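You operate a simulated robot arm through the tools that you are given. There is no shell and no other tool. Be economical: measure what you need, move in short steps, check, and stop when the job is done.

You run a simulated two-armed robot. Do the job below in one go: nothing can be reset, and whatever is moved stays where it is left.

JOB
Carry the grey tray with both arms and set it on the top of the cream cabinet.

It is judged by the outcome, as a careful person would: the job done as asked, and still so three seconds after it is handed in. It fails if anything else is knocked over, pushed out of place, dropped, spilled or broken.

ROBOT AND FRAMES
Two 7-joint arms with two-finger parallel grippers on one trunk, on a base that drives. Base frame: it is fixed to the floor where the robot stands at the start and does not move with it; the origin is under the middle of the robot, x ahead of it, y to its left, z up. Readings come in mm, degrees, newtons and seconds.
The left shoulder is at the start at [50, 161, 1098], the right one opposite. With the tool pointing down near the work surface each hand reaches from about 100 to 580 mm from the robot's upright axis, wherever it stands, measured 20 degrees to its own side. Places, roughly: grey tray (33x20x6 cm) [500, 200, 500]; top of the cream cabinet [500, -1200, 900]. Payload 3.43 kg a hand.
Tool frame (each hand has its own): the origin (TCP) lies between the finger pads and is the grasp point; the fingertips stand 30 mm ahead of it; z points along the fingers, y is the line along which they close. Largest opening 94 mm; finger width 28, thickness 10; the body of the gripper, 50 by 96 mm, starts 55 mm behind the TCP.
Orientation is that of the tool frame in the base frame, as a unit quaternion [x, y, z, w]. With the fingers straight down and closing along the base's y, the tool's x points along the base's -x, its y along +y and its z along -z.

CONTROLS
- The arms move only by the tool arm_command. It takes "left_motion", "right_motion" or both (then of equal length, played together; a hand with none holds still); each is a list of rows, each an object (a shift or turn left out is 0, a gripper value left out holds the last) with "rot": the turn, a rotation vector about the base's x, y, z in units of 60 degrees (1.0 is 60 degrees), a list of three; "translation": the shift along the base's x, y, z in units of 300 mm (1.0 is 300 mm), a list of three; "hand": the finger opening in mm, from 0 to 94. In form: [{"rot": [rx, ry, rz], "translation": [x, y, z], "hand": hand}, ...]. A call has 1 to 20 rows; each row is the pose to reach, as a shift and turn from the pose commanded when the call began. A call with a number of a shift or a turn outside -1 to 1 is refused whole. Each row takes 0.2 s and may step no farther than 50 mm and 8.6 degrees from the row before; otherwise, or with a gripper value out of range, the whole call is refused. Where a pose cannot be reached the arm comes as near as it can. A force on the tool above 40 N (or 10 N above the force at the start of the call, whichever is more), or a blocked arm, ends the call early, and 0.2 s more pass. The fingers move at their own pace (about 45 mm/s each) and stop on an object; they squeeze with about 33 N. The grip force told is the motor's: it shows also when the fingers shut on nothing. Time passes only in rows, and 0.2 s behind the last, so rows that repeat a pose let the fingers close. The reply holds the time, the measured pose of the TCP, the force on the tool along the base axes, the opening and the grip force, in the units named above and with some noise, with the torque about the TCP (base axes, N m) and any sound that the robot's microphone picked up.
- Cameras (640 x 400 px; columns grow to the right, rows downward): "scene" is now at [99.6, 28.9, 1186.8]; the picture's right is [0.43, -0.90, 0.00], its down [-0.78, -0.37, -0.51] and it looks along [0.46, 0.22, -0.86] (base axes); focal length 287 px, centre (320, 200). "left" rides on the left gripper at [76, -14, -102] in its tool frame; the picture's right is [0.18, 0.98, 0.00], its down [-0.75, 0.14, -0.64] and it looks along [-0.63, 0.12, 0.77] (tool axes); focal length 243 px, centre (320, 200). "right" rides on the right gripper at [76, 14, -102] in its tool frame; the picture's right is [-0.18, 0.98, 0.00], its down [-0.75, -0.14, -0.64] and it looks along [-0.63, -0.12, 0.77] (tool axes); focal length 243 px, centre (320, 200). There is no depth. A picture from a camera that has moved, and an enlarged one, comes with that camera's place and axes in the base frame and with its lens.
- get_image(camera): a new picture of that camera. The clock stands still meanwhile.
- move_column(by): slides the trunk up (or, below 0, down) by that many mm; the arms and the scene camera ride with it, the base frame stays. It gives what a move gives, with no picture.
- base_move(legs): drives the robot by 1 to 6 legs, each [ahead, left, turn to the left] in mm, mm and degrees, along the robot's own axes; the way and the turn of a leg run together, so that a leg with both is an arc; at most 1500 mm and 180 degrees a leg. The arms and the cameras ride along, it lands a little off, and it stops where it bumps. It gives what a move gives.
- pan_tilt(pan, tilt): turns the head with the scene camera to pan (to the left, within 80 degrees either way) and tilt (down, from -29 to 69), counted from straight ahead of the robot. It gives what a move gives.
- inspect(camera, box): a new picture of the part [left, top, right, bottom] of that camera's present view, enlarged. The clock stands still meanwhile.
- sign_off(): hands the job in; it is judged then, once.

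Go step by step. Nothing tells you exact positions but the pictures and the camera data: compare them with the known pose of the tool, close in by small moves and look again before you grip or let go. The budget is 120 turns and 92 pictures, counting those below and the enlarged ones. Unless the task says otherwise, let go and move clear before handing in, and close with one line.

The tools are called after "Emit:" as a command line: name --argument value ..., lists and objects as JSON in quotes. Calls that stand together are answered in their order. arm_command: Moves the arms, as the interface text tells. Its arguments: {"type":"object","properties":{"left_motion":{"type":"array"},"right_motion":{"type":"array"}},"required":[]} The other tools are called the same way: move_column (by) slides the trunk up or down; base_move (legs) drives the base; pan_tilt (pan, tilt) turns the head that bears the scene camera; get_image (camera) takes a picture; inspect (camera, box) takes an enlarged picture of a part of a camera's view; sign_off () hands the job in.

At the start:

```text
time: 0.0
left_eef_pos: [264.2, 312.5, 781.5]
left_ee_rot: [-0.001, 1.0, 0.0, 0.0]
left_contact_force: [-0.2, 1.0, 0.3]
left_moment: [0.0, 0.0, 0.02]
left_opening: 94.0
left_grip_force: 0.1
right_eef_pos: [282.7, -19.5, 792.0]
right_ee_rot: [0.001, 1.0, 0.0, 0.0]
right_contact_force: [-0.7, 0.3, -0.9]
right_moment: [-0.01, 0.01, 0.03]
right_opening: 93.8
right_grip_force: 0.1
trunk travel left (down, up): [-125.0, 142.0]
robot x, y, heading: [-0.8, 6.1, -0.3]
head pan, tilt: [25.7, 59.6]
```

scene: 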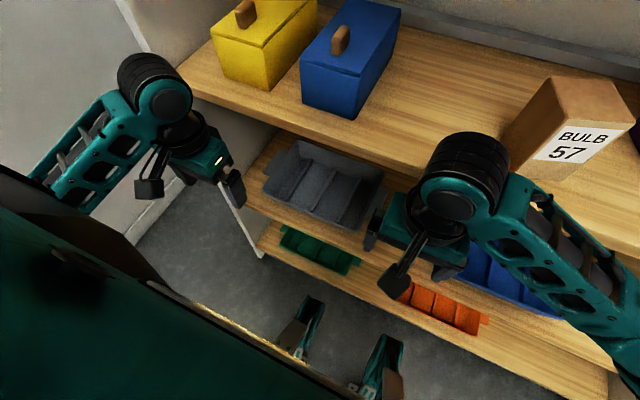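
right: 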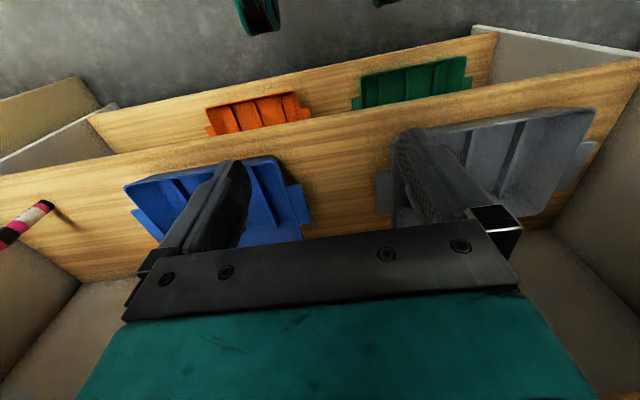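
left: 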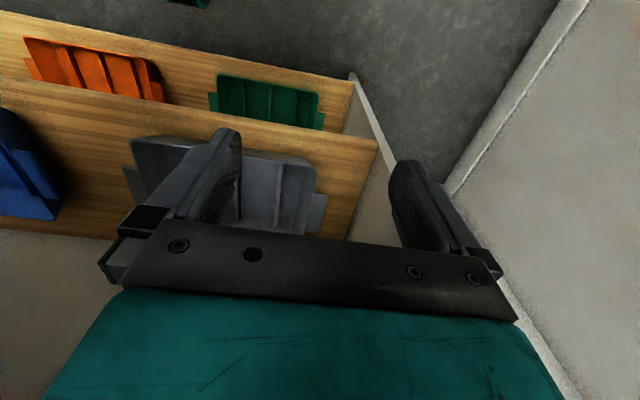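

I see the grey tray on the middle shelf, below a top board carrying boxes. I'll look closer at the tray and its handles first, then find the cabinet.

Emit:
inspect --camera "scene" --box '[220, 80, 460, 280]'

Emit:
inspect --camera "left" --box '[80, 60, 480, 310]'

Emit:
pan_tilt --pan -70 --tilt 25

```text
2.00 times, centred on (340, 180) of scene
camera zoom: at [99.6, 28.9, 1186.8], right [0.43, -0.9, 0.0], down [-0.78, -0.37, -0.51], along [0.46, 0.22, -0.86], focal length 574 px, centre (280, 240)
```

zoom: 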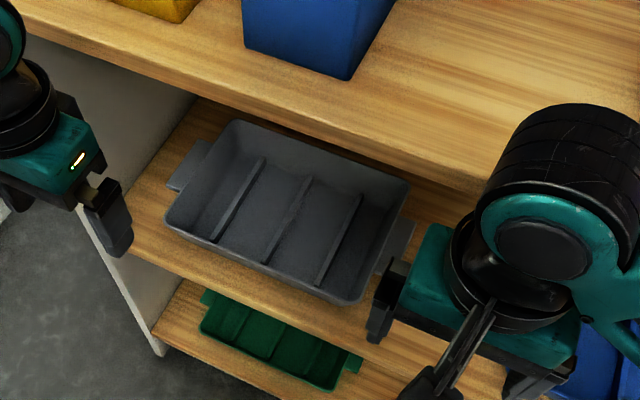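

```text
1.60 times, centred on (280, 185) of left
camera zoom: at [188.1, 298.1, 882.1], right [-0.18, 0.98, 0.0], down [0.75, 0.14, 0.64], along [0.63, 0.12, -0.77], focal length 388 px, centre (384, 224)
```

zoom: 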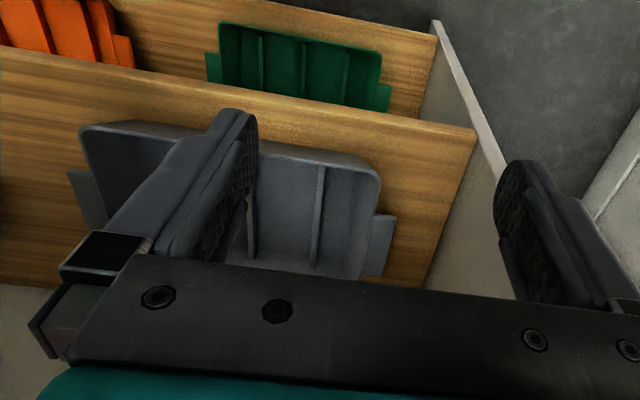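

```text
time: 1.7
left_eef_pos: [265.0, 313.3, 780.5]
left_ee_rot: [0.0, 1.0, 0.0, 0.0]
left_contact_force: [0.3, 0.6, 0.6]
left_moment: [-0.04, 0.0, 0.01]
left_opening: 94.1
left_grip_force: 0.1
right_eef_pos: [283.5, -20.5, 793.8]
right_ee_rot: [0.0, 1.0, -0.001, 0.0]
right_contact_force: [-0.1, 0.5, 0.0]
right_moment: [0.0, 0.03, 0.01]
right_opening: 94.0
right_grip_force: 0.1
trunk travel left (down, up): [-125.0, 142.0]
robot x, y, heading: [-1.2, -1.0, -0.1]
head pan, tilt: [-70.0, 25.0]
```

The tray has a side tab at each end. Now for the cabinet view.

Emit:
get_image --camera "scene"

Emit:
pan_tilt --pan 20 --tilt 45

Emit:
get_image --camera "scene"

```text
86 pictures are left
camera scene: at [70.7, -86.8, 1236.3], right [-0.94, -0.34, 0.0], down [-0.14, 0.4, -0.91], along [0.31, -0.85, -0.42], focal length 287 px, centre (320, 200)
```

scene: 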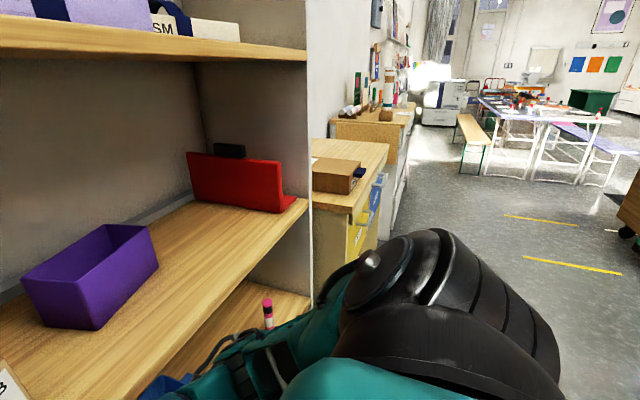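

```text
time: 3.4
left_eef_pos: [263.8, 312.2, 781.1]
left_ee_rot: [0.0, 1.0, 0.0, 0.0]
left_contact_force: [0.7, -0.4, 0.3]
left_moment: [0.01, 0.0, 0.04]
left_opening: 94.0
left_grip_force: 0.0
right_eef_pos: [282.5, -19.5, 793.3]
right_ee_rot: [0.001, 1.0, 0.0, 0.0]
right_contact_force: [-0.3, -0.1, 0.0]
right_moment: [0.02, 0.01, -0.02]
right_opening: 94.2
right_grip_force: 0.1
trunk travel left (down, up): [-125.0, 142.0]
robot x, y, heading: [0.3, -0.9, 0.1]
head pan, tilt: [20.0, 45.0]
```

```text
85 pictures are left
camera scene: at [115.5, 27.6, 1205.8], right [0.34, -0.94, 0.0], down [-0.66, -0.24, -0.71], along [0.66, 0.24, -0.71], focal length 287 px, centre (320, 200)
```

scene: 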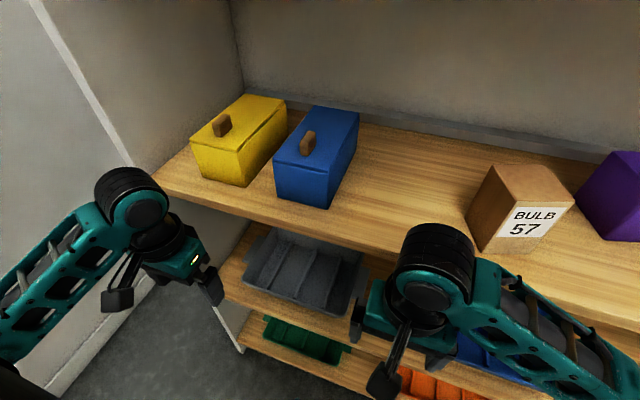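

The tray sits deep under an upper board (bottom near z≈820, front near x≈390), so I'll approach with the fingers pitched about 45° forward. I'll pitch and lower both hands in front of the shelf and look at the tabs.

Emit:
arm_command --left_motion '[{"rot": [0, -0.125, 0], "translation": [-0.05, 0.05, -0.05]}, {"rot": [0, -0.25, 0], "translation": [-0.1, 0.1, -0.1]}, {"rot": [0, -0.375, 0], "translation": [-0.12, 0.15, -0.2]}, {"rot": [0, -0.5, 0], "translation": [-0.12, 0.2, -0.3]}, {"rot": [0, -0.625, 0], "translation": [-0.12, 0.2, -0.4]}, {"rot": [0, -0.75, 0], "translation": [-0.12, 0.2, -0.5]}, {"rot": [0, -0.75, 0], "translation": [-0.12, 0.2, -0.5]}]' --right_motion '[{"rot": [0, -0.125, 0], "translation": [-0.05, 0, -0.05]}, {"rot": [0, -0.25, 0], "translation": [-0.1, 0, -0.1]}, {"rot": [0, -0.375, 0], "translation": [-0.15, 0, -0.2]}, {"rot": [0, -0.5, 0], "translation": [-0.18, 0, -0.3]}, {"rot": [0, -0.625, 0], "translation": [-0.18, 0, -0.4]}, {"rot": [0, -0.75, 0], "translation": [-0.18, 0, -0.5]}, {"rot": [0, -0.75, 0], "translation": [-0.18, 0, -0.5]}]'

Emit:
get_image --camera "left"

Emit:
get_image --camera "scene"

```text
time: 4.3
left_eef_pos: [231.1, 369.2, 699.4]
left_ee_rot: [0.001, 0.972, 0.0, 0.235]
left_contact_force: [0.4, -0.5, -0.4]
left_moment: [-0.02, 0.02, 0.0]
left_opening: 93.7
left_grip_force: 0.2
right_eef_pos: [246.6, -17.6, 722.1]
right_ee_rot: [0.015, 0.967, 0.004, 0.254]
right_contact_force: [-0.1, -0.1, 0.2]
right_moment: [0.03, 0.0, -0.02]
right_opening: 93.9
right_grip_force: 0.1
trunk travel left (down, up): [-125.0, 142.0]
robot x, y, heading: [1.2, -0.8, 0.1]
head pan, tilt: [20.0, 45.0]
stopped in row 4 (right hand): the force on the tool passed its limit at 107 N (the readings are from after the stop); the commanded pose is now the measured one
```

```text
84 pictures are left
camera left: at [116.0, 353.9, 755.8], right [-0.16, 0.98, -0.08], down [0.38, 0.14, 0.92], along [0.91, 0.12, -0.39], focal length 243 px, centre (320, 200)
```

left: 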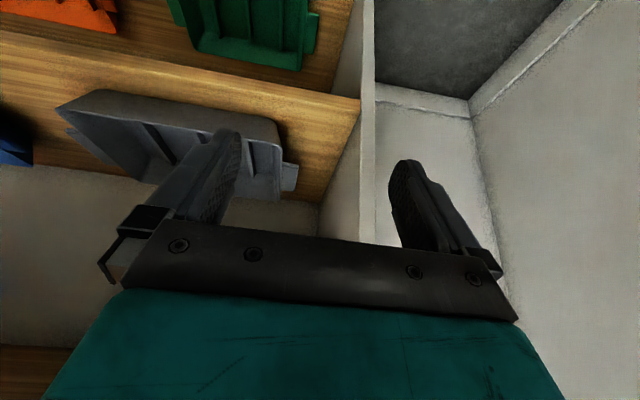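

```text
83 pictures are left
camera scene: at [115.7, 27.6, 1205.8], right [0.34, -0.94, 0.0], down [-0.66, -0.24, -0.71], along [0.66, 0.24, -0.71], focal length 287 px, centre (320, 200)
```

scene: 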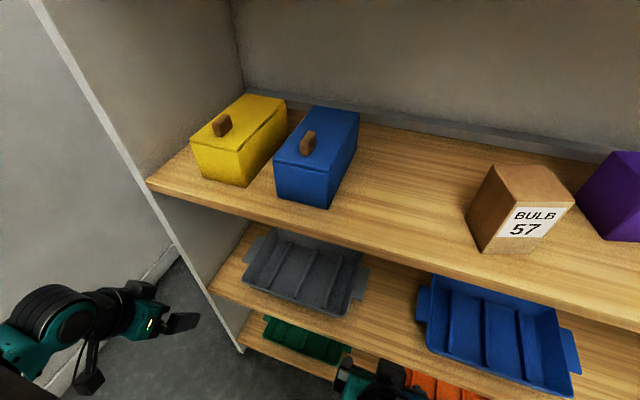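

The right hand pressed briefly against something, most likely the robot's own trunk, and has stopped clear of it. I'll back off and centre the robot on the tray for arm room.

Emit:
base_move --legs '[[-150, 0, 0], [0, 200, 0]]'

Emit:
get_image --camera "scene"

Emit:
get_image --camera "right"

```text
time: 7.7
left_eef_pos: [75.6, 574.2, 700.7]
left_ee_rot: [-0.003, 0.972, 0.002, 0.235]
left_contact_force: [-0.5, -0.6, 0.6]
left_moment: [-0.01, 0.01, 0.0]
left_opening: 93.7
left_grip_force: 0.0
right_eef_pos: [92.3, 185.1, 721.9]
right_ee_rot: [0.011, 0.967, 0.005, 0.254]
right_contact_force: [0.1, -0.2, 0.7]
right_moment: [0.02, 0.04, 0.0]
right_opening: 93.9
right_grip_force: 0.0
trunk travel left (down, up): [-125.0, 142.0]
robot x, y, heading: [-147.7, 201.4, 0.4]
head pan, tilt: [20.0, 45.0]
```

```text
82 pictures are left
camera scene: at [-38.3, 230.9, 1205.8], right [0.35, -0.94, 0.0], down [-0.66, -0.25, -0.71], along [0.66, 0.25, -0.71], focal length 287 px, centre (320, 200)
```

scene: 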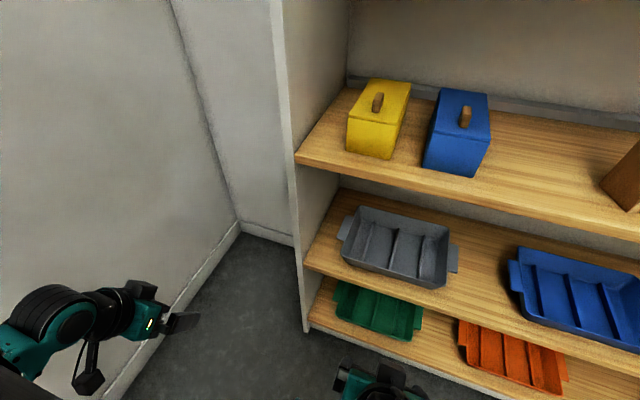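

```text
81 pictures are left
camera right: at [-24.4, 201.4, 774.8], right [0.18, 0.98, 0.11], down [0.34, -0.16, 0.93], along [0.92, -0.13, -0.36], focal length 243 px, centre (320, 200)
```

right: 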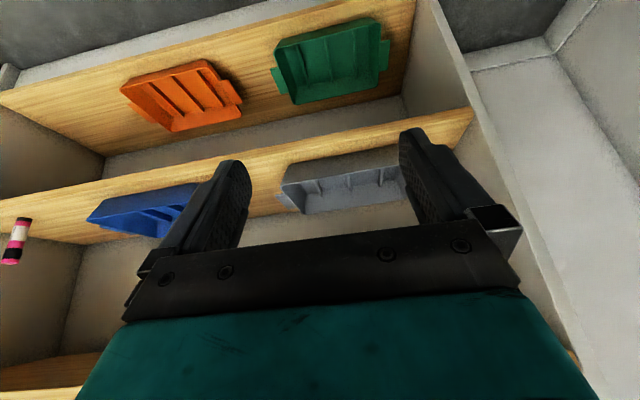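

Now I'll zoom on the tray to triangulate its rim, tabs and shelf.

Emit:
inspect --camera "scene" --box '[310, 180, 480, 300]'

Emit:
inspect --camera "right" --box '[230, 100, 470, 250]'

```text
3.33 times, centred on (395, 240) of scene
camera zoom: at [-38.3, 230.9, 1205.8], right [0.35, -0.94, 0.0], down [-0.66, -0.25, -0.71], along [0.66, 0.25, -0.71], focal length 957 px, centre (70, 67)
```

zoom: 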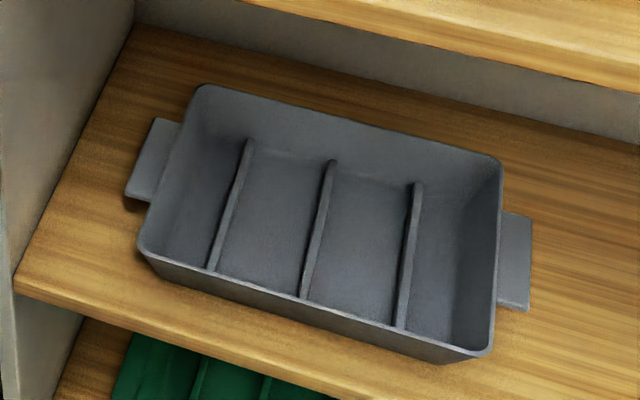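

```text
2.67 times, centred on (350, 175) of right
camera zoom: at [-24.4, 201.4, 774.8], right [0.18, 0.98, 0.11], down [0.34, -0.16, 0.93], along [0.92, -0.13, -0.36], focal length 647 px, centre (240, 267)
```

zoom: 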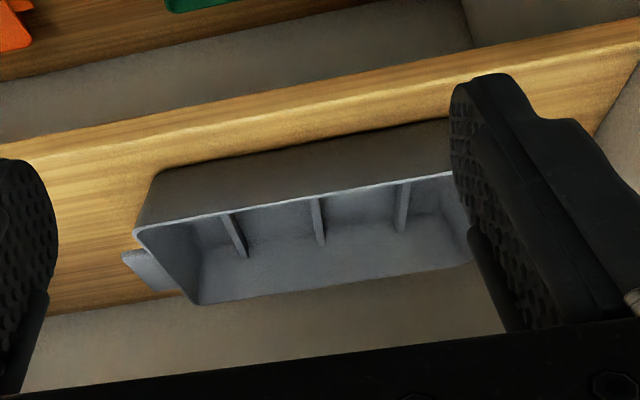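

The tray rim is around z≈525–550, x≈415–615, y≈57–342, with thin horizontal tabs about 30 mm wide on each end. My plan is to hold each end with one finger inside the wall and one outside the tab, pitched 45°; first I'll stage both hands in front of the shelf.

Emit:
arm_command --left_motion '[{"translation": [0.09, -0.09, -0.04], "rot": [0, -0.037, 0]}, {"translation": [0.187, -0.182, -0.084], "rot": [0, -0.074, 0]}, {"translation": [0.28, -0.273, -0.126], "rot": [0, -0.111, 0]}, {"translation": [0.374, -0.364, -0.168], "rot": [0, -0.148, 0]}, {"translation": [0.468, -0.454, -0.21], "rot": [0, -0.185, 0]}, {"translation": [0.561, -0.545, -0.252], "rot": [0, -0.222, 0]}, {"translation": [0.655, -0.636, -0.294], "rot": [0, -0.26, 0]}, {"translation": [0.748, -0.727, -0.336], "rot": [0, -0.297, 0], "hand": 80}, {"translation": [0.748, -0.727, -0.336], "rot": [0, -0.297, 0]}]' --right_motion '[{"translation": [0.086, -0.06, 0], "rot": [0, -0.03, 0]}, {"translation": [0.173, -0.119, 0], "rot": [0, -0.065, 0]}, {"translation": [0.26, -0.18, -0.05], "rot": [0, -0.1, 0]}, {"translation": [0.346, -0.24, -0.12], "rot": [0, -0.13, 0]}, {"translation": [0.43, -0.3, -0.2], "rot": [0, -0.165, 0]}, {"translation": [0.52, -0.36, -0.27], "rot": [0, -0.2, 0]}, {"translation": [0.605, -0.42, -0.34], "rot": [0, -0.23, 0]}, {"translation": [0.692, -0.477, -0.407], "rot": [0, -0.26, 0], "hand": 80}, {"translation": [0.692, -0.477, -0.407], "rot": [0, -0.26, 0]}]'

Emit:
get_image --camera "scene"

Emit:
get_image --camera "right"

Emit:
get_image --camera "left"

```text
time: 9.7
left_eef_pos: [293.7, 374.1, 598.8]
left_ee_rot: [0.001, 0.926, 0.016, 0.378]
left_contact_force: [0.3, 0.2, -0.1]
left_moment: [-0.01, 0.03, 0.01]
left_opening: 80.2
left_grip_force: 0.0
right_eef_pos: [298.3, 43.8, 597.0]
right_ee_rot: [0.011, 0.923, 0.006, 0.384]
right_contact_force: [0.6, 0.4, -0.2]
right_moment: [-0.02, 0.01, -0.01]
right_opening: 80.0
right_grip_force: 0.0
trunk travel left (down, up): [-125.0, 142.0]
robot x, y, heading: [-154.4, 203.7, 0.3]
head pan, tilt: [20.0, 45.0]
```

```text
78 pictures are left
camera scene: at [-38.2, 230.8, 1205.8], right [0.35, -0.94, 0.0], down [-0.66, -0.25, -0.71], along [0.66, 0.25, -0.71], focal length 287 px, centre (320, 200)
```

scene: 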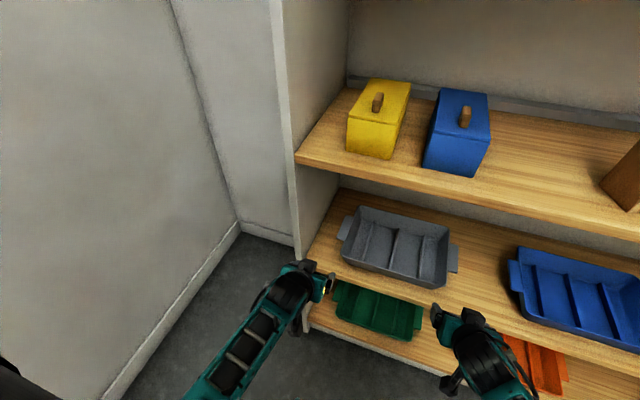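

```text
77 pictures are left
camera right: at [172.4, 60.6, 617.2], right [0.14, 0.98, 0.15], down [0.08, -0.16, 0.98], along [0.99, -0.13, -0.1], focal length 243 px, centre (320, 200)
```

right: 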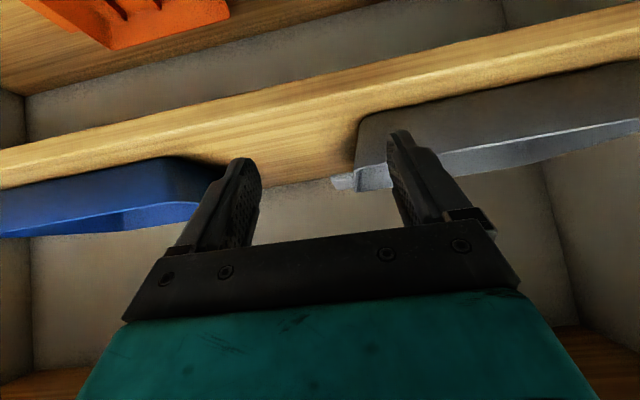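

```text
76 pictures are left
camera left: at [167.1, 356.8, 615.9], right [-0.14, 0.99, -0.1], down [0.09, 0.11, 0.99], along [0.99, 0.13, -0.1], focal length 243 px, centre (320, 200)
```

left: 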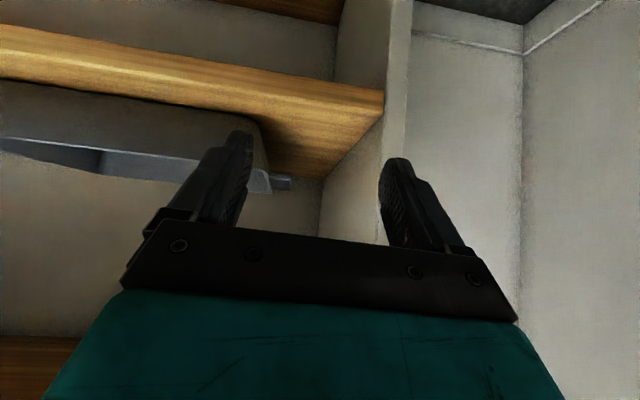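

Closer views put the shelf near z≈505 and the rim and tabs near z≈567, x≈388–578, y≈69–333, with tab edges at y≈41 and 360. I'll rise to z≈615 and move partway in, then recheck.

Emit:
arm_command --left_motion '[{"translation": [0, 0, 0.06], "hand": 66}, {"translation": [0.1, -0.01, 0.06]}, {"translation": [0.2, -0.02, 0.06]}, {"translation": [0.3, -0.03, 0.06]}, {"translation": [0.3, -0.03, 0.06]}, {"translation": [0.3, -0.03, 0.06]}]' --right_motion '[{"translation": [0, 0, 0.06], "hand": 66}, {"translation": [0.1, 0.01, 0.06]}, {"translation": [0.2, 0.02, 0.06]}, {"translation": [0.3, 0.03, 0.06]}, {"translation": [0.3, 0.03, 0.06]}, {"translation": [0.3, 0.03, 0.06]}]'

Emit:
get_image --camera "scene"

Emit:
get_image --camera "right"

Emit:
get_image --camera "left"

```text
time: 11.3
left_eef_pos: [383.1, 381.4, 609.0]
left_ee_rot: [0.004, 0.926, 0.034, 0.376]
left_contact_force: [-0.1, -0.9, 0.2]
left_moment: [0.02, -0.01, 0.03]
left_opening: 65.7
left_grip_force: 0.1
right_eef_pos: [389.1, 50.1, 616.7]
right_ee_rot: [0.011, 0.923, 0.007, 0.384]
right_contact_force: [0.4, -0.9, -0.1]
right_moment: [0.0, -0.01, 0.03]
right_opening: 66.1
right_grip_force: 0.0
trunk travel left (down, up): [-125.0, 142.0]
robot x, y, heading: [-156.1, 202.4, 0.5]
head pan, tilt: [20.0, 45.0]
stopped in row 6 (left hand): the arm was blocked; the commanded pose is now the measured one
```

```text
75 pictures are left
camera scene: at [-38.3, 230.8, 1205.8], right [0.35, -0.94, 0.0], down [-0.66, -0.25, -0.71], along [0.66, 0.25, -0.71], focal length 287 px, centre (320, 200)
```

scene: 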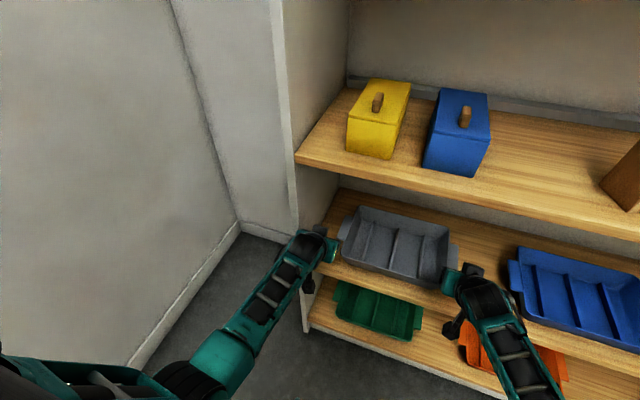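

```text
74 pictures are left
camera right: at [263.3, 67.1, 635.9], right [0.14, 0.98, 0.15], down [0.08, -0.16, 0.98], along [0.99, -0.13, -0.1], focal length 243 px, centre (320, 200)
```

right: 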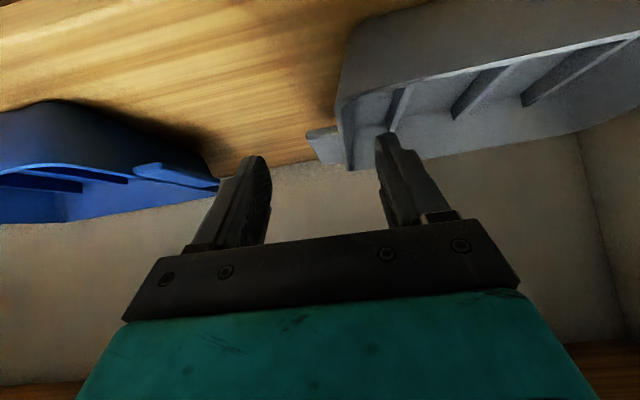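

```text
73 pictures are left
camera left: at [257.2, 363.4, 626.4], right [-0.15, 0.99, -0.06], down [0.09, 0.08, 0.99], along [0.98, 0.14, -0.1], focal length 243 px, centre (320, 200)
```

left: 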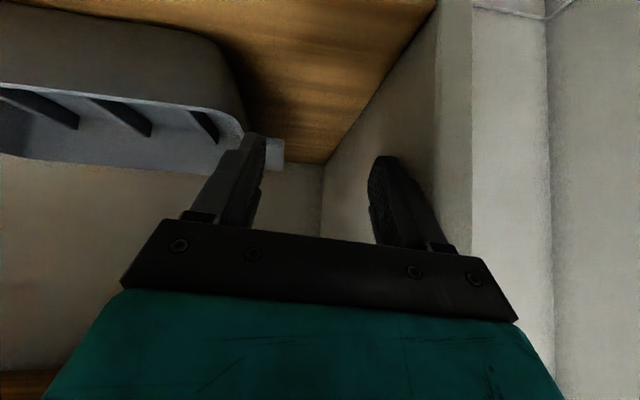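

The left arm was blocked and has drifted about 25 mm outward, so either its forearm meets the side panel or it is at a joint limit. I'll look at the arm's posture.

Emit:
pan_tilt --pan 35 --tilt 60

Emit:
get_image --camera "scene"

```text
time: 12.1
left_eef_pos: [383.3, 381.6, 608.3]
left_ee_rot: [0.004, 0.926, 0.033, 0.377]
left_contact_force: [-0.3, -2.2, 0.2]
left_moment: [-0.02, 0.0, 0.01]
left_opening: 65.3
left_grip_force: 0.1
right_eef_pos: [389.3, 50.4, 617.0]
right_ee_rot: [0.012, 0.924, 0.006, 0.382]
right_contact_force: [-0.4, 0.3, -0.1]
right_moment: [-0.01, -0.04, -0.01]
right_opening: 65.9
right_grip_force: 0.0
trunk travel left (down, up): [-125.0, 142.0]
robot x, y, heading: [-152.3, 202.5, 0.2]
head pan, tilt: [35.0, 60.0]
```

```text
72 pictures are left
camera scene: at [-60.1, 241.0, 1186.3], right [0.58, -0.82, 0.0], down [-0.71, -0.5, -0.5], along [0.41, 0.29, -0.87], focal length 287 px, centre (320, 200)
```

scene: 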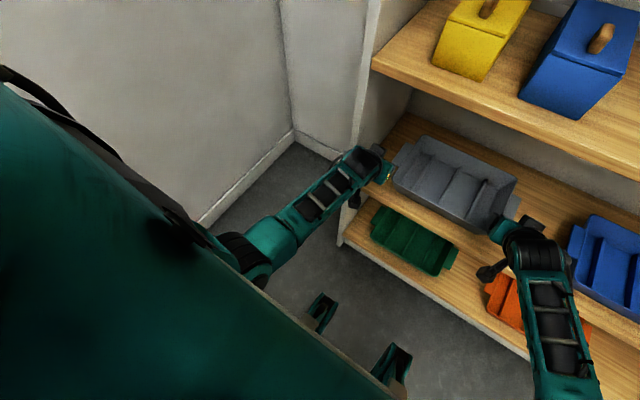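

The left elbow has ended up tucked low, unlike the right's, so a joint limit is likely. I'll pull the left hand out, raise it toward the middle to re-form the elbow, and then come back in.

Emit:
arm_command --left_motion '[{"translation": [-0.15, 0, 0.02]}, {"translation": [-0.3, -0.02, 0.03]}, {"translation": [-0.42, -0.06, 0.1], "rot": [0, 0.1, 0]}, {"translation": [-0.5, -0.12, 0.2], "rot": [0, 0.2, 0]}, {"translation": [-0.56, -0.2, 0.32], "rot": [0, 0.3, 0]}, {"translation": [-0.6, -0.28, 0.44], "rot": [0, 0.4, 0]}, {"translation": [-0.6, -0.36, 0.56], "rot": [0, 0.5, 0]}, {"translation": [-0.6, -0.42, 0.62], "rot": [0, 0.5, 0]}, {"translation": [-0.6, -0.42, 0.62], "rot": [0, 0.5, 0]}]'

Emit:
get_image --camera "scene"

```text
time: 13.2
left_eef_pos: [224.3, 410.8, 668.6]
left_ee_rot: [0.045, 0.959, 0.122, 0.252]
left_contact_force: [0.7, -0.5, 0.6]
left_moment: [0.0, 0.02, 0.04]
left_opening: 65.9
left_grip_force: 0.2
right_eef_pos: [389.8, 50.5, 616.4]
right_ee_rot: [0.009, 0.923, 0.007, 0.383]
right_contact_force: [-0.4, -0.5, 0.6]
right_moment: [0.01, -0.04, 0.0]
right_opening: 66.2
right_grip_force: 0.0
trunk travel left (down, up): [-125.0, 142.0]
robot x, y, heading: [-156.1, 203.2, 0.3]
head pan, tilt: [35.0, 60.0]
stopped in row 5 (left hand): the arm was blocked; the commanded pose is now the measured one
```

```text
71 pictures are left
camera scene: at [-60.1, 241.3, 1186.3], right [0.58, -0.82, 0.0], down [-0.71, -0.5, -0.5], along [0.41, 0.29, -0.87], focal length 287 px, centre (320, 200)
```

scene: 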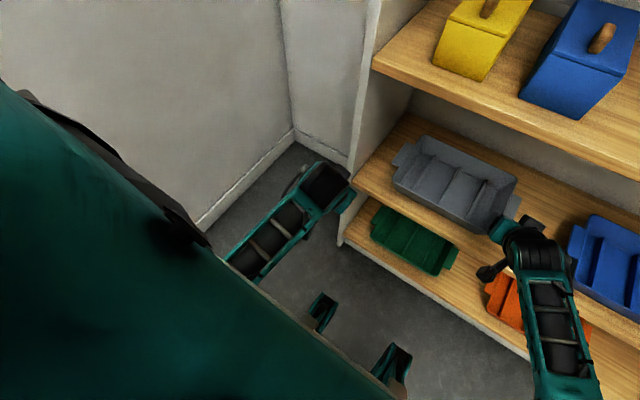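

The left elbow is jamming against the trunk. I'll bring the left hand back out and up to its original rest pose beside the robot to restore the elbow-out posture.

Emit:
arm_command --left_motion '[{"translation": [0, 0.12, 0.04], "rot": [-0.03, 0.06, 0.01]}, {"translation": [-0.05, 0.24, 0.1], "rot": [-0.06, 0.12, 0.022]}, {"translation": [-0.1, 0.34, 0.18], "rot": [-0.09, 0.19, 0.034]}, {"translation": [-0.17, 0.38, 0.28], "rot": [-0.13, 0.27, 0.048]}, {"translation": [-0.25, 0.38, 0.38], "rot": [-0.17, 0.35, 0.06]}, {"translation": [-0.32, 0.36, 0.42], "rot": [-0.2, 0.42, 0.075]}, {"translation": [-0.36, 0.34, 0.45], "rot": [-0.237, 0.49, 0.088]}, {"translation": [-0.36, 0.34, 0.45], "rot": [-0.237, 0.49, 0.088]}, {"translation": [-0.36, 0.34, 0.45], "rot": [-0.237, 0.49, 0.088]}]'

Emit:
get_image --camera "scene"

```text
time: 15.2
left_eef_pos: [115.8, 508.3, 804.3]
left_ee_rot: [0.0, 1.0, 0.0, -0.001]
left_contact_force: [0.0, -0.3, 0.9]
left_moment: [0.03, 0.02, 0.04]
left_opening: 65.9
left_grip_force: 0.0
right_eef_pos: [389.5, 52.0, 617.1]
right_ee_rot: [0.01, 0.924, 0.006, 0.383]
right_contact_force: [0.3, -0.2, -0.5]
right_moment: [0.0, 0.01, -0.02]
right_opening: 66.2
right_grip_force: 0.0
trunk travel left (down, up): [-125.0, 142.0]
robot x, y, heading: [-153.1, 201.5, 0.5]
head pan, tilt: [35.0, 60.0]
```

```text
70 pictures are left
camera scene: at [-60.3, 241.2, 1186.3], right [0.58, -0.82, 0.0], down [-0.71, -0.5, -0.5], along [0.41, 0.29, -0.87], focal length 287 px, centre (320, 200)
```

scene: 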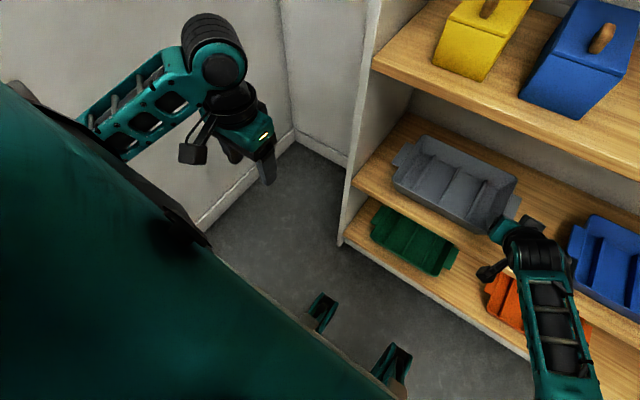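

Posture is restored. Now I'll bring the left hand forward while high, pitching gradually as it descends.

Emit:
arm_command --left_motion '[{"translation": [0.12, -0.1, 0.0]}, {"translation": [0.24, -0.2, 0.0], "rot": [0, -0.06, 0]}, {"translation": [0.36, -0.3, -0.03], "rot": [0, -0.12, 0]}, {"translation": [0.46, -0.4, -0.08], "rot": [0, -0.2, 0]}, {"translation": [0.54, -0.47, -0.15], "rot": [0, -0.3, 0]}, {"translation": [0.6, -0.5, -0.25], "rot": [0, -0.4, 0]}, {"translation": [0.64, -0.5, -0.36], "rot": [0, -0.5, 0]}, {"translation": [0.66, -0.5, -0.48], "rot": [0, -0.62, 0]}, {"translation": [0.66, -0.5, -0.6], "rot": [0, -0.75, 0]}, {"translation": [0.66, -0.5, -0.63], "rot": [0, -0.75, 0]}, {"translation": [0.66, -0.5, -0.63], "rot": [0, -0.75, 0]}]'

Emit:
get_image --camera "scene"

```text
time: 17.6
left_eef_pos: [312.7, 360.9, 615.2]
left_ee_rot: [0.0, 0.924, 0.0, 0.382]
left_contact_force: [0.5, 0.4, -0.3]
left_moment: [0.02, -0.02, -0.01]
left_opening: 66.1
left_grip_force: 0.1
right_eef_pos: [389.5, 50.2, 616.4]
right_ee_rot: [0.012, 0.923, 0.006, 0.384]
right_contact_force: [-0.1, 0.5, 0.5]
right_moment: [0.0, 0.01, -0.02]
right_opening: 66.1
right_grip_force: 0.0
trunk travel left (down, up): [-125.0, 142.0]
robot x, y, heading: [-150.5, 200.8, 0.2]
head pan, tilt: [35.0, 60.0]
```

```text
69 pictures are left
camera scene: at [-60.3, 241.2, 1186.3], right [0.58, -0.82, 0.0], down [-0.71, -0.5, -0.5], along [0.41, 0.29, -0.87], focal length 287 px, centre (320, 200)
```

scene: 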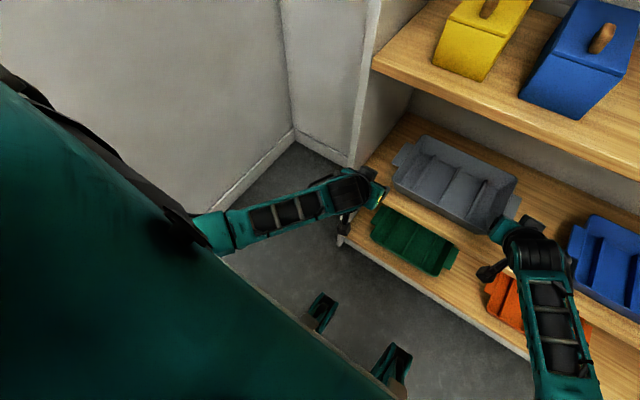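

The left hand is now accurately placed with its elbow out. I'll move it in beside the right and check the views.

Emit:
arm_command --left_motion '[{"translation": [0.13, -0.02, 0]}, {"translation": [0.26, -0.04, 0]}, {"translation": [0.26, -0.04, 0]}]'

Emit:
get_image --camera "left"

Emit:
inspect --camera "scene" --box '[340, 100, 580, 250]'

```text
time: 18.4
left_eef_pos: [391.6, 350.0, 616.0]
left_ee_rot: [0.0, 0.925, 0.001, 0.381]
left_contact_force: [0.3, -0.6, 0.2]
left_moment: [-0.04, 0.0, 0.02]
left_opening: 66.0
left_grip_force: 0.0
right_eef_pos: [389.5, 50.5, 617.0]
right_ee_rot: [0.012, 0.924, 0.006, 0.383]
right_contact_force: [0.0, -0.2, -0.3]
right_moment: [0.0, 0.02, 0.03]
right_opening: 66.1
right_grip_force: 0.0
trunk travel left (down, up): [-125.0, 142.0]
robot x, y, heading: [-152.3, 202.4, 0.0]
head pan, tilt: [35.0, 60.0]
```

```text
68 pictures are left
camera left: at [265.2, 335.9, 633.3], right [-0.13, 0.98, -0.13], down [0.08, 0.14, 0.99], along [0.99, 0.12, -0.1], focal length 243 px, centre (320, 200)
```

left: 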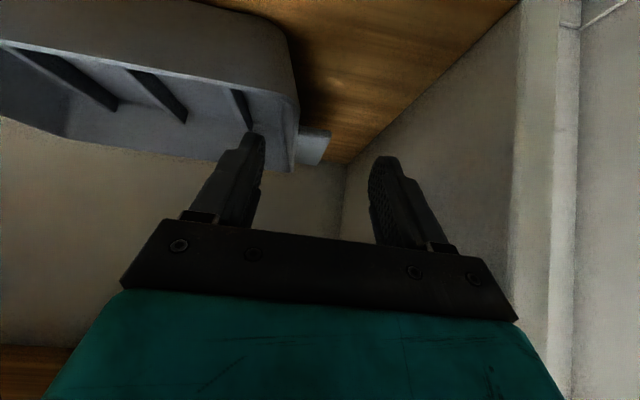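

```text
2.67 times, centred on (460, 175) of scene
camera zoom: at [-60.2, 241.2, 1186.3], right [0.58, -0.82, 0.0], down [-0.71, -0.5, -0.5], along [0.41, 0.29, -0.87], focal length 765 px, centre (-53, 267)
```

zoom: 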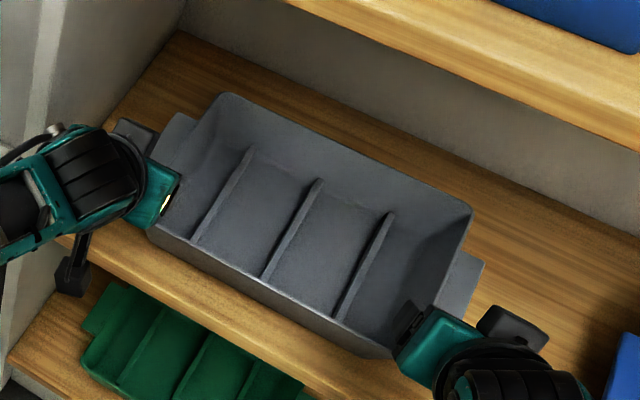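

Tab edges confirm at y≈42 and y≈359, with the tab spanning x≈430–520 at z≈568. I'll move in to x≈480 above the ends.

Emit:
arm_command --left_motion '[{"translation": [0.1, -0.005, 0.005]}, {"translation": [0.2, -0.01, 0.01]}, {"translation": [0.295, -0.013, 0.01]}, {"translation": [0.295, -0.013, 0.01]}]' --right_motion '[{"translation": [0.1, 0.005, 0.005]}, {"translation": [0.2, 0.01, 0.01]}, {"translation": [0.302, 0.015, 0.01]}, {"translation": [0.302, 0.015, 0.01]}]'

Emit:
get_image --camera "left"

Emit:
get_image --camera "right"

Emit:
inspect --camera "scene" --box '[340, 100, 580, 250]'

```text
time: 19.4
left_eef_pos: [479.4, 347.7, 616.4]
left_ee_rot: [0.001, 0.924, -0.001, 0.382]
left_contact_force: [-0.8, 0.1, -0.1]
left_moment: [0.01, 0.03, 0.01]
left_opening: 66.1
left_grip_force: 0.2
right_eef_pos: [480.8, 57.7, 619.3]
right_ee_rot: [0.01, 0.924, 0.007, 0.383]
right_contact_force: [-0.3, 0.0, -0.8]
right_moment: [0.01, -0.02, 0.0]
right_opening: 66.0
right_grip_force: 0.0
trunk travel left (down, up): [-125.0, 142.0]
robot x, y, heading: [-153.3, 204.4, 0.3]
head pan, tilt: [35.0, 60.0]
```

```text
66 pictures are left
camera left: at [353.4, 333.5, 634.6], right [-0.13, 0.98, -0.13], down [0.08, 0.14, 0.99], along [0.99, 0.12, -0.1], focal length 243 px, centre (320, 200)
```

left: 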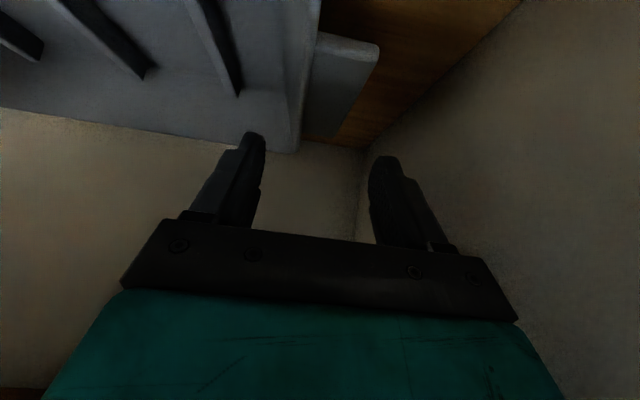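

```text
65 pictures are left
camera right: at [355.0, 73.8, 639.0], right [0.14, 0.98, 0.15], down [0.07, -0.16, 0.98], along [0.99, -0.13, -0.1], focal length 243 px, centre (320, 200)
```

right: 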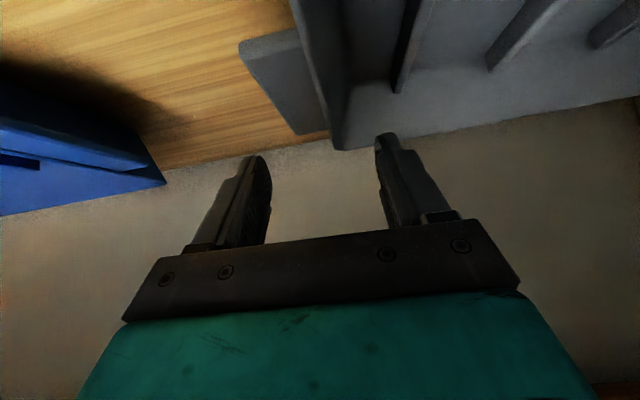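

```text
2.67 times, centred on (460, 175) of scene
camera zoom: at [-60.2, 241.2, 1186.3], right [0.58, -0.82, 0.0], down [-0.71, -0.5, -0.5], along [0.41, 0.29, -0.87], focal length 765 px, centre (-53, 267)
```

zoom: 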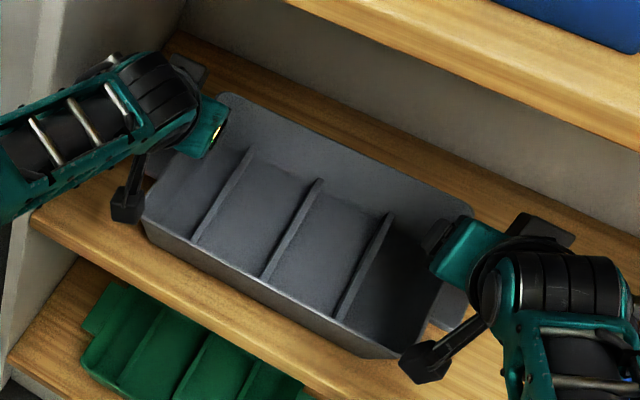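

Alignment looks good. I'll descend while easing the pitch to 35°, so the wrist cameras clear the tray's front rim, and look before closing.

Emit:
arm_command --left_motion '[{"translation": [-0.01, 0, -0.05], "rot": [0, 0.04, 0]}, {"translation": [-0.02, 0, -0.1], "rot": [0, 0.08, 0]}, {"translation": [-0.023, -0.006, -0.15], "rot": [0, 0.125, 0]}, {"translation": [-0.023, -0.006, -0.195], "rot": [0, 0.167, 0]}, {"translation": [-0.023, -0.006, -0.195], "rot": [0, 0.167, 0]}]' --right_motion '[{"translation": [-0.01, 0, -0.05], "rot": [0, 0.04, 0]}, {"translation": [-0.02, -0.005, -0.1], "rot": [0, 0.08, 0]}, {"translation": [-0.028, -0.008, -0.155], "rot": [0, 0.125, 0]}, {"translation": [-0.028, -0.008, -0.205], "rot": [0, 0.167, 0]}, {"translation": [-0.028, -0.008, -0.205], "rot": [0, 0.167, 0]}]'

Emit:
get_image --camera "left"

Emit:
get_image --camera "right"

Emit:
inspect --camera "scene" --box '[340, 100, 580, 250]'

```text
time: 20.6
left_eef_pos: [463.6, 347.4, 567.9]
left_ee_rot: [0.0, 0.954, 0.0, 0.301]
left_contact_force: [0.5, -0.6, -0.4]
left_moment: [0.0, -0.01, -0.01]
left_opening: 66.3
left_grip_force: 0.0
left hand out of reach, approached as far as the arm can: row 4, 5
right_eef_pos: [466.2, 55.6, 564.4]
right_ee_rot: [0.01, 0.953, 0.006, 0.301]
right_contact_force: [-0.4, -0.1, 0.1]
right_moment: [0.04, -0.02, -0.03]
right_opening: 65.9
right_grip_force: 0.1
right hand out of reach, approached as far as the arm can: row 4, 5
trunk travel left (down, up): [-125.0, 142.0]
robot x, y, heading: [-153.5, 200.3, 0.4]
head pan, tilt: [35.0, 60.0]
```

```text
63 pictures are left
camera left: at [342.2, 333.0, 606.6], right [-0.15, 0.98, -0.11], down [0.25, 0.14, 0.96], along [0.96, 0.12, -0.27], focal length 243 px, centre (320, 200)
```

left: 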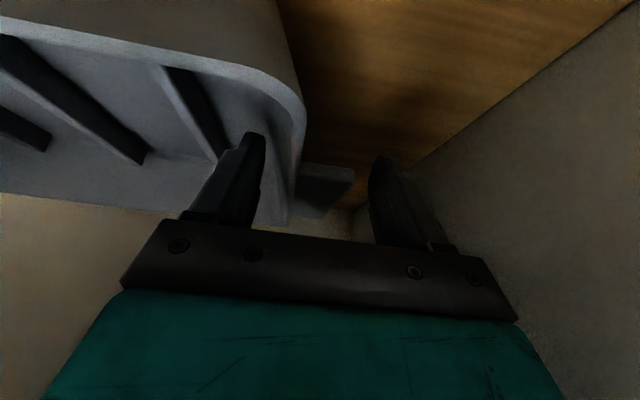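

```text
62 pictures are left
camera right: at [344.7, 72.4, 605.8], right [0.17, 0.98, 0.12], down [0.25, -0.16, 0.96], along [0.95, -0.13, -0.27], focal length 243 px, centre (320, 200)
```

right: 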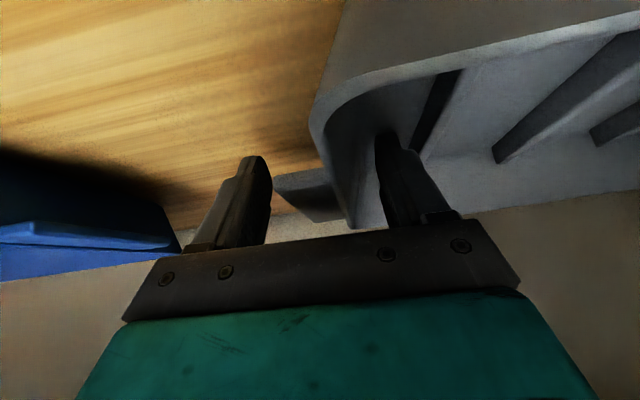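

```text
2.67 times, centred on (460, 175) of scene
camera zoom: at [-60.3, 241.2, 1186.3], right [0.58, -0.82, 0.0], down [-0.71, -0.5, -0.5], along [0.41, 0.29, -0.87], focal length 765 px, centre (-53, 267)
```

zoom: 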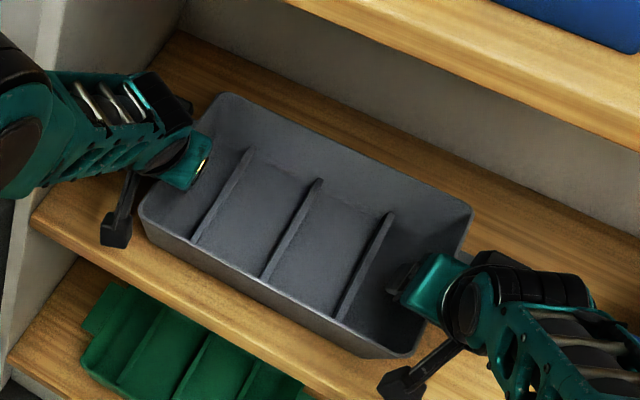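

Both hands straddle the tray ends but the arms reached their limit at z≈566, x≈465. I'll lower the trunk 12 mm and drive forward 16 mm to centre the grip on the tabs.

Emit:
move_column --by -12

Emit:
base_move --legs '[[16, 0, 0]]'

Emit:
get_image --camera "left"

Emit:
get_image --camera "right"

```text
time: 21.2
left_eef_pos: [463.7, 348.3, 557.0]
left_ee_rot: [0.0, 0.954, 0.0, 0.301]
left_contact_force: [0.7, 0.0, 2.8]
left_moment: [-0.07, -0.04, 0.02]
left_opening: 65.9
left_grip_force: 0.1
right_eef_pos: [467.5, 56.3, 555.6]
right_ee_rot: [0.011, 0.953, 0.007, 0.304]
right_contact_force: [1.1, -0.6, 10.3]
right_moment: [0.33, -0.08, -0.04]
right_opening: 65.9
right_grip_force: 0.1
trunk travel left (down, up): [-113.0, 154.0]
robot x, y, heading: [-153.5, 199.2, 0.5]
head pan, tilt: [35.0, 60.0]
```

```text
time: 22.0
left_eef_pos: [479.9, 348.4, 556.2]
left_ee_rot: [0.0, 0.954, 0.0, 0.301]
left_contact_force: [0.5, 0.1, 2.5]
left_moment: [-0.07, -0.08, 0.07]
left_opening: 66.0
left_grip_force: 0.0
right_eef_pos: [482.4, 56.9, 554.7]
right_ee_rot: [0.011, 0.952, 0.006, 0.306]
right_contact_force: [5.2, 0.8, 15.5]
right_moment: [0.52, -0.25, -0.16]
right_opening: 66.1
right_grip_force: 0.2
trunk travel left (down, up): [-113.0, 154.0]
robot x, y, heading: [-134.0, 201.0, 0.4]
head pan, tilt: [35.0, 60.0]
```

```text
60 pictures are left
camera left: at [358.1, 333.4, 595.5], right [-0.15, 0.98, -0.11], down [0.25, 0.14, 0.96], along [0.96, 0.12, -0.27], focal length 243 px, centre (320, 200)
```

left: 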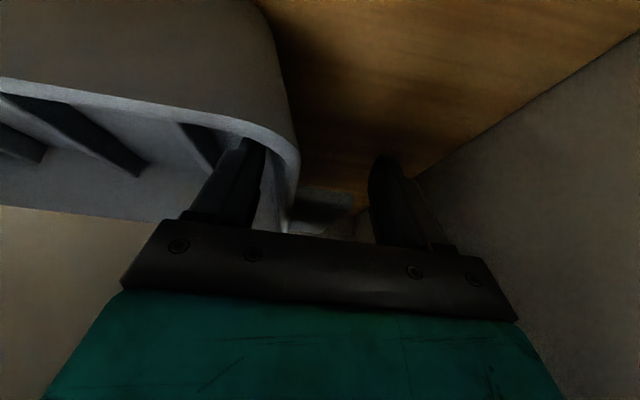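

```text
59 pictures are left
camera right: at [362.0, 72.5, 595.9], right [0.17, 0.98, 0.13], down [0.24, -0.16, 0.96], along [0.96, -0.13, -0.26], focal length 243 px, centre (320, 200)
```

right: 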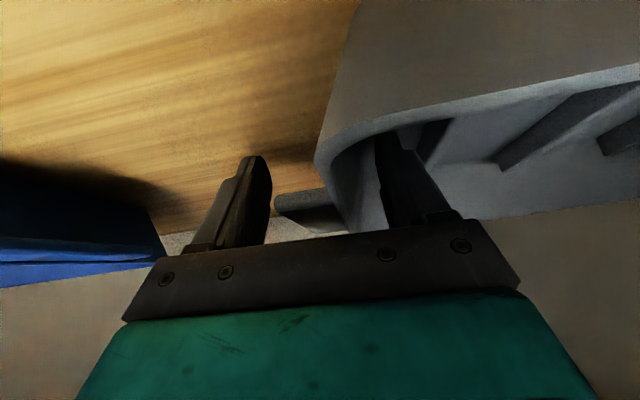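

The fingertips are just touching the tray floor (15 N up on the right). I'll rise 5 mm, then begin closing.

Emit:
move_column --by 5

Emit:
arm_command --left_motion '[{"hand": 45}, {"hand": 45}]' --right_motion '[{"hand": 45}, {"hand": 45}]'

Emit:
get_image --camera "left"

Emit:
get_image --camera "right"

```text
time: 22.5
left_eef_pos: [480.4, 347.6, 560.2]
left_ee_rot: [-0.001, 0.954, 0.002, 0.3]
left_contact_force: [-0.5, -0.2, -0.4]
left_moment: [0.03, 0.0, 0.03]
left_opening: 66.1
left_grip_force: 0.1
right_eef_pos: [484.0, 56.7, 558.6]
right_ee_rot: [0.012, 0.953, 0.006, 0.303]
right_contact_force: [-0.1, 0.8, -0.3]
right_moment: [0.0, 0.02, -0.04]
right_opening: 65.8
right_grip_force: 0.0
trunk travel left (down, up): [-118.0, 149.0]
robot x, y, heading: [-142.9, 204.4, 0.4]
head pan, tilt: [35.0, 60.0]
```

```text
time: 23.1
left_eef_pos: [480.2, 345.9, 561.9]
left_ee_rot: [0.0, 0.954, -0.002, 0.301]
left_contact_force: [-0.4, -10.8, -0.2]
left_moment: [-0.33, 0.03, -0.06]
left_opening: 51.3
left_grip_force: 5.7
right_eef_pos: [483.5, 59.3, 560.7]
right_ee_rot: [0.011, 0.953, 0.008, 0.304]
right_contact_force: [-0.4, 10.9, -1.3]
right_moment: [0.33, -0.03, 0.09]
right_opening: 51.3
right_grip_force: 5.4
trunk travel left (down, up): [-118.0, 149.0]
robot x, y, heading: [-139.4, 207.8, 0.4]
head pan, tilt: [35.0, 60.0]
```

```text
58 pictures are left
camera left: at [358.6, 331.3, 599.9], right [-0.15, 0.98, -0.11], down [0.25, 0.14, 0.96], along [0.96, 0.12, -0.27], focal length 243 px, centre (320, 200)
```

left: 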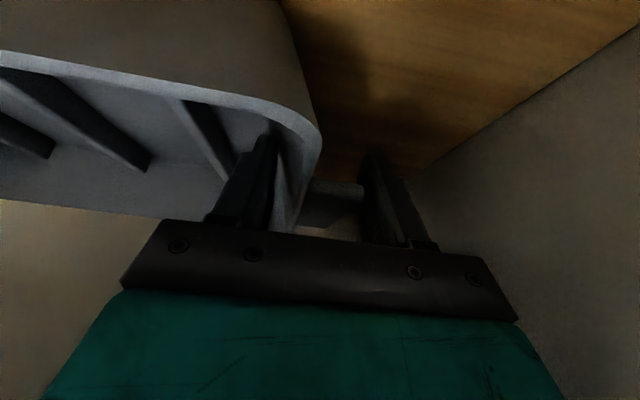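

```text
57 pictures are left
camera right: at [362.5, 74.3, 600.2], right [0.17, 0.98, 0.13], down [0.24, -0.17, 0.96], along [0.96, -0.13, -0.26], focal length 243 px, centre (320, 200)
```

right: 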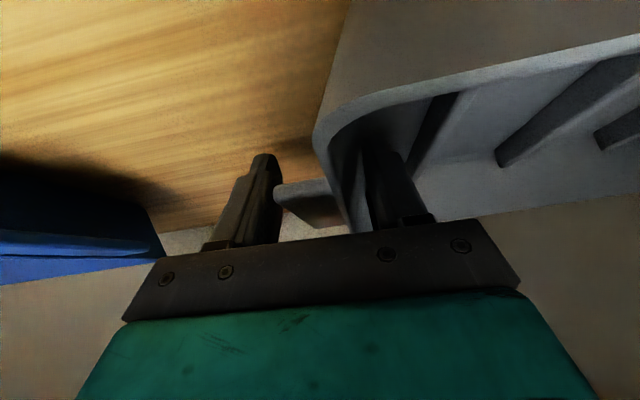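

Inner fingers touched the walls first. I'll shift each hand 5 mm inward and close fully.

Emit:
arm_command --left_motion '[{"translation": [0, -0.017, 0], "hand": 45}, {"translation": [0, -0.017, 0], "hand": 30}, {"translation": [0, -0.017, 0], "hand": 10}, {"translation": [0, -0.017, 0], "hand": 0}, {"translation": [0, -0.017, 0], "hand": 0}]' --right_motion '[{"translation": [0, 0.017, 0], "hand": 45}, {"translation": [0, 0.017, 0], "hand": 30}, {"translation": [0, 0.017, 0], "hand": 10}, {"translation": [0, 0.017, 0], "hand": 0}, {"translation": [0, 0.017, 0], "hand": 0}]'

Emit:
get_image --camera "left"

Emit:
get_image --camera "right"

```text
time: 24.3
left_eef_pos: [481.2, 342.1, 562.7]
left_ee_rot: [0.0, 0.954, -0.001, 0.3]
left_contact_force: [0.3, -10.9, -0.1]
left_moment: [-1.74, 0.26, -0.51]
left_opening: 43.5
left_grip_force: 32.8
right_eef_pos: [484.4, 62.1, 561.2]
right_ee_rot: [0.012, 0.952, 0.008, 0.305]
right_contact_force: [-1.7, 11.0, 0.5]
right_moment: [1.77, -0.05, 0.75]
right_opening: 43.6
right_grip_force: 33.7
trunk travel left (down, up): [-118.0, 149.0]
robot x, y, heading: [-139.3, 201.3, 0.2]
head pan, tilt: [35.0, 60.0]
```

```text
56 pictures are left
camera left: at [359.2, 327.7, 601.2], right [-0.15, 0.98, -0.11], down [0.25, 0.14, 0.96], along [0.96, 0.12, -0.27], focal length 243 px, centre (320, 200)
```

left: 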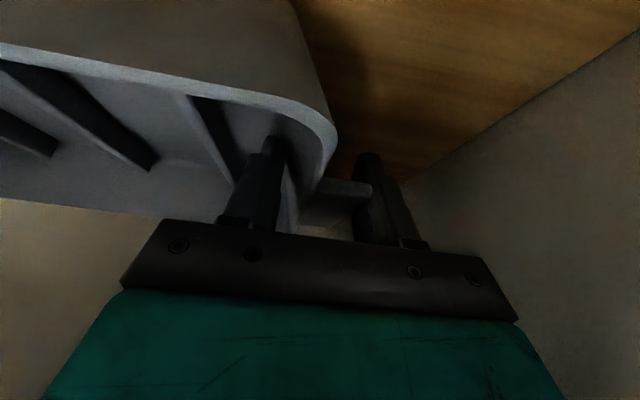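

```text
55 pictures are left
camera right: at [362.3, 77.8, 600.6], right [0.17, 0.98, 0.13], down [0.24, -0.17, 0.96], along [0.96, -0.13, -0.26], focal length 243 px, centre (320, 200)
```

right: 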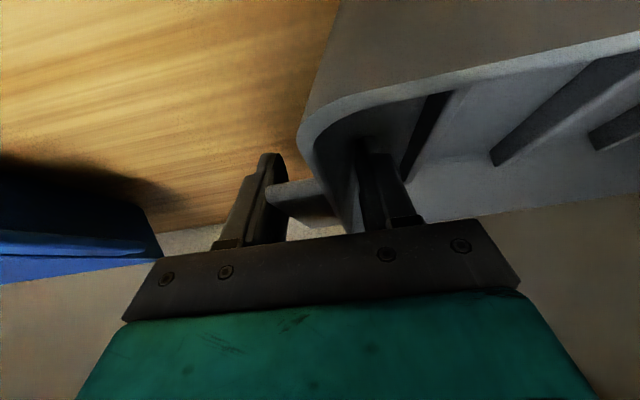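

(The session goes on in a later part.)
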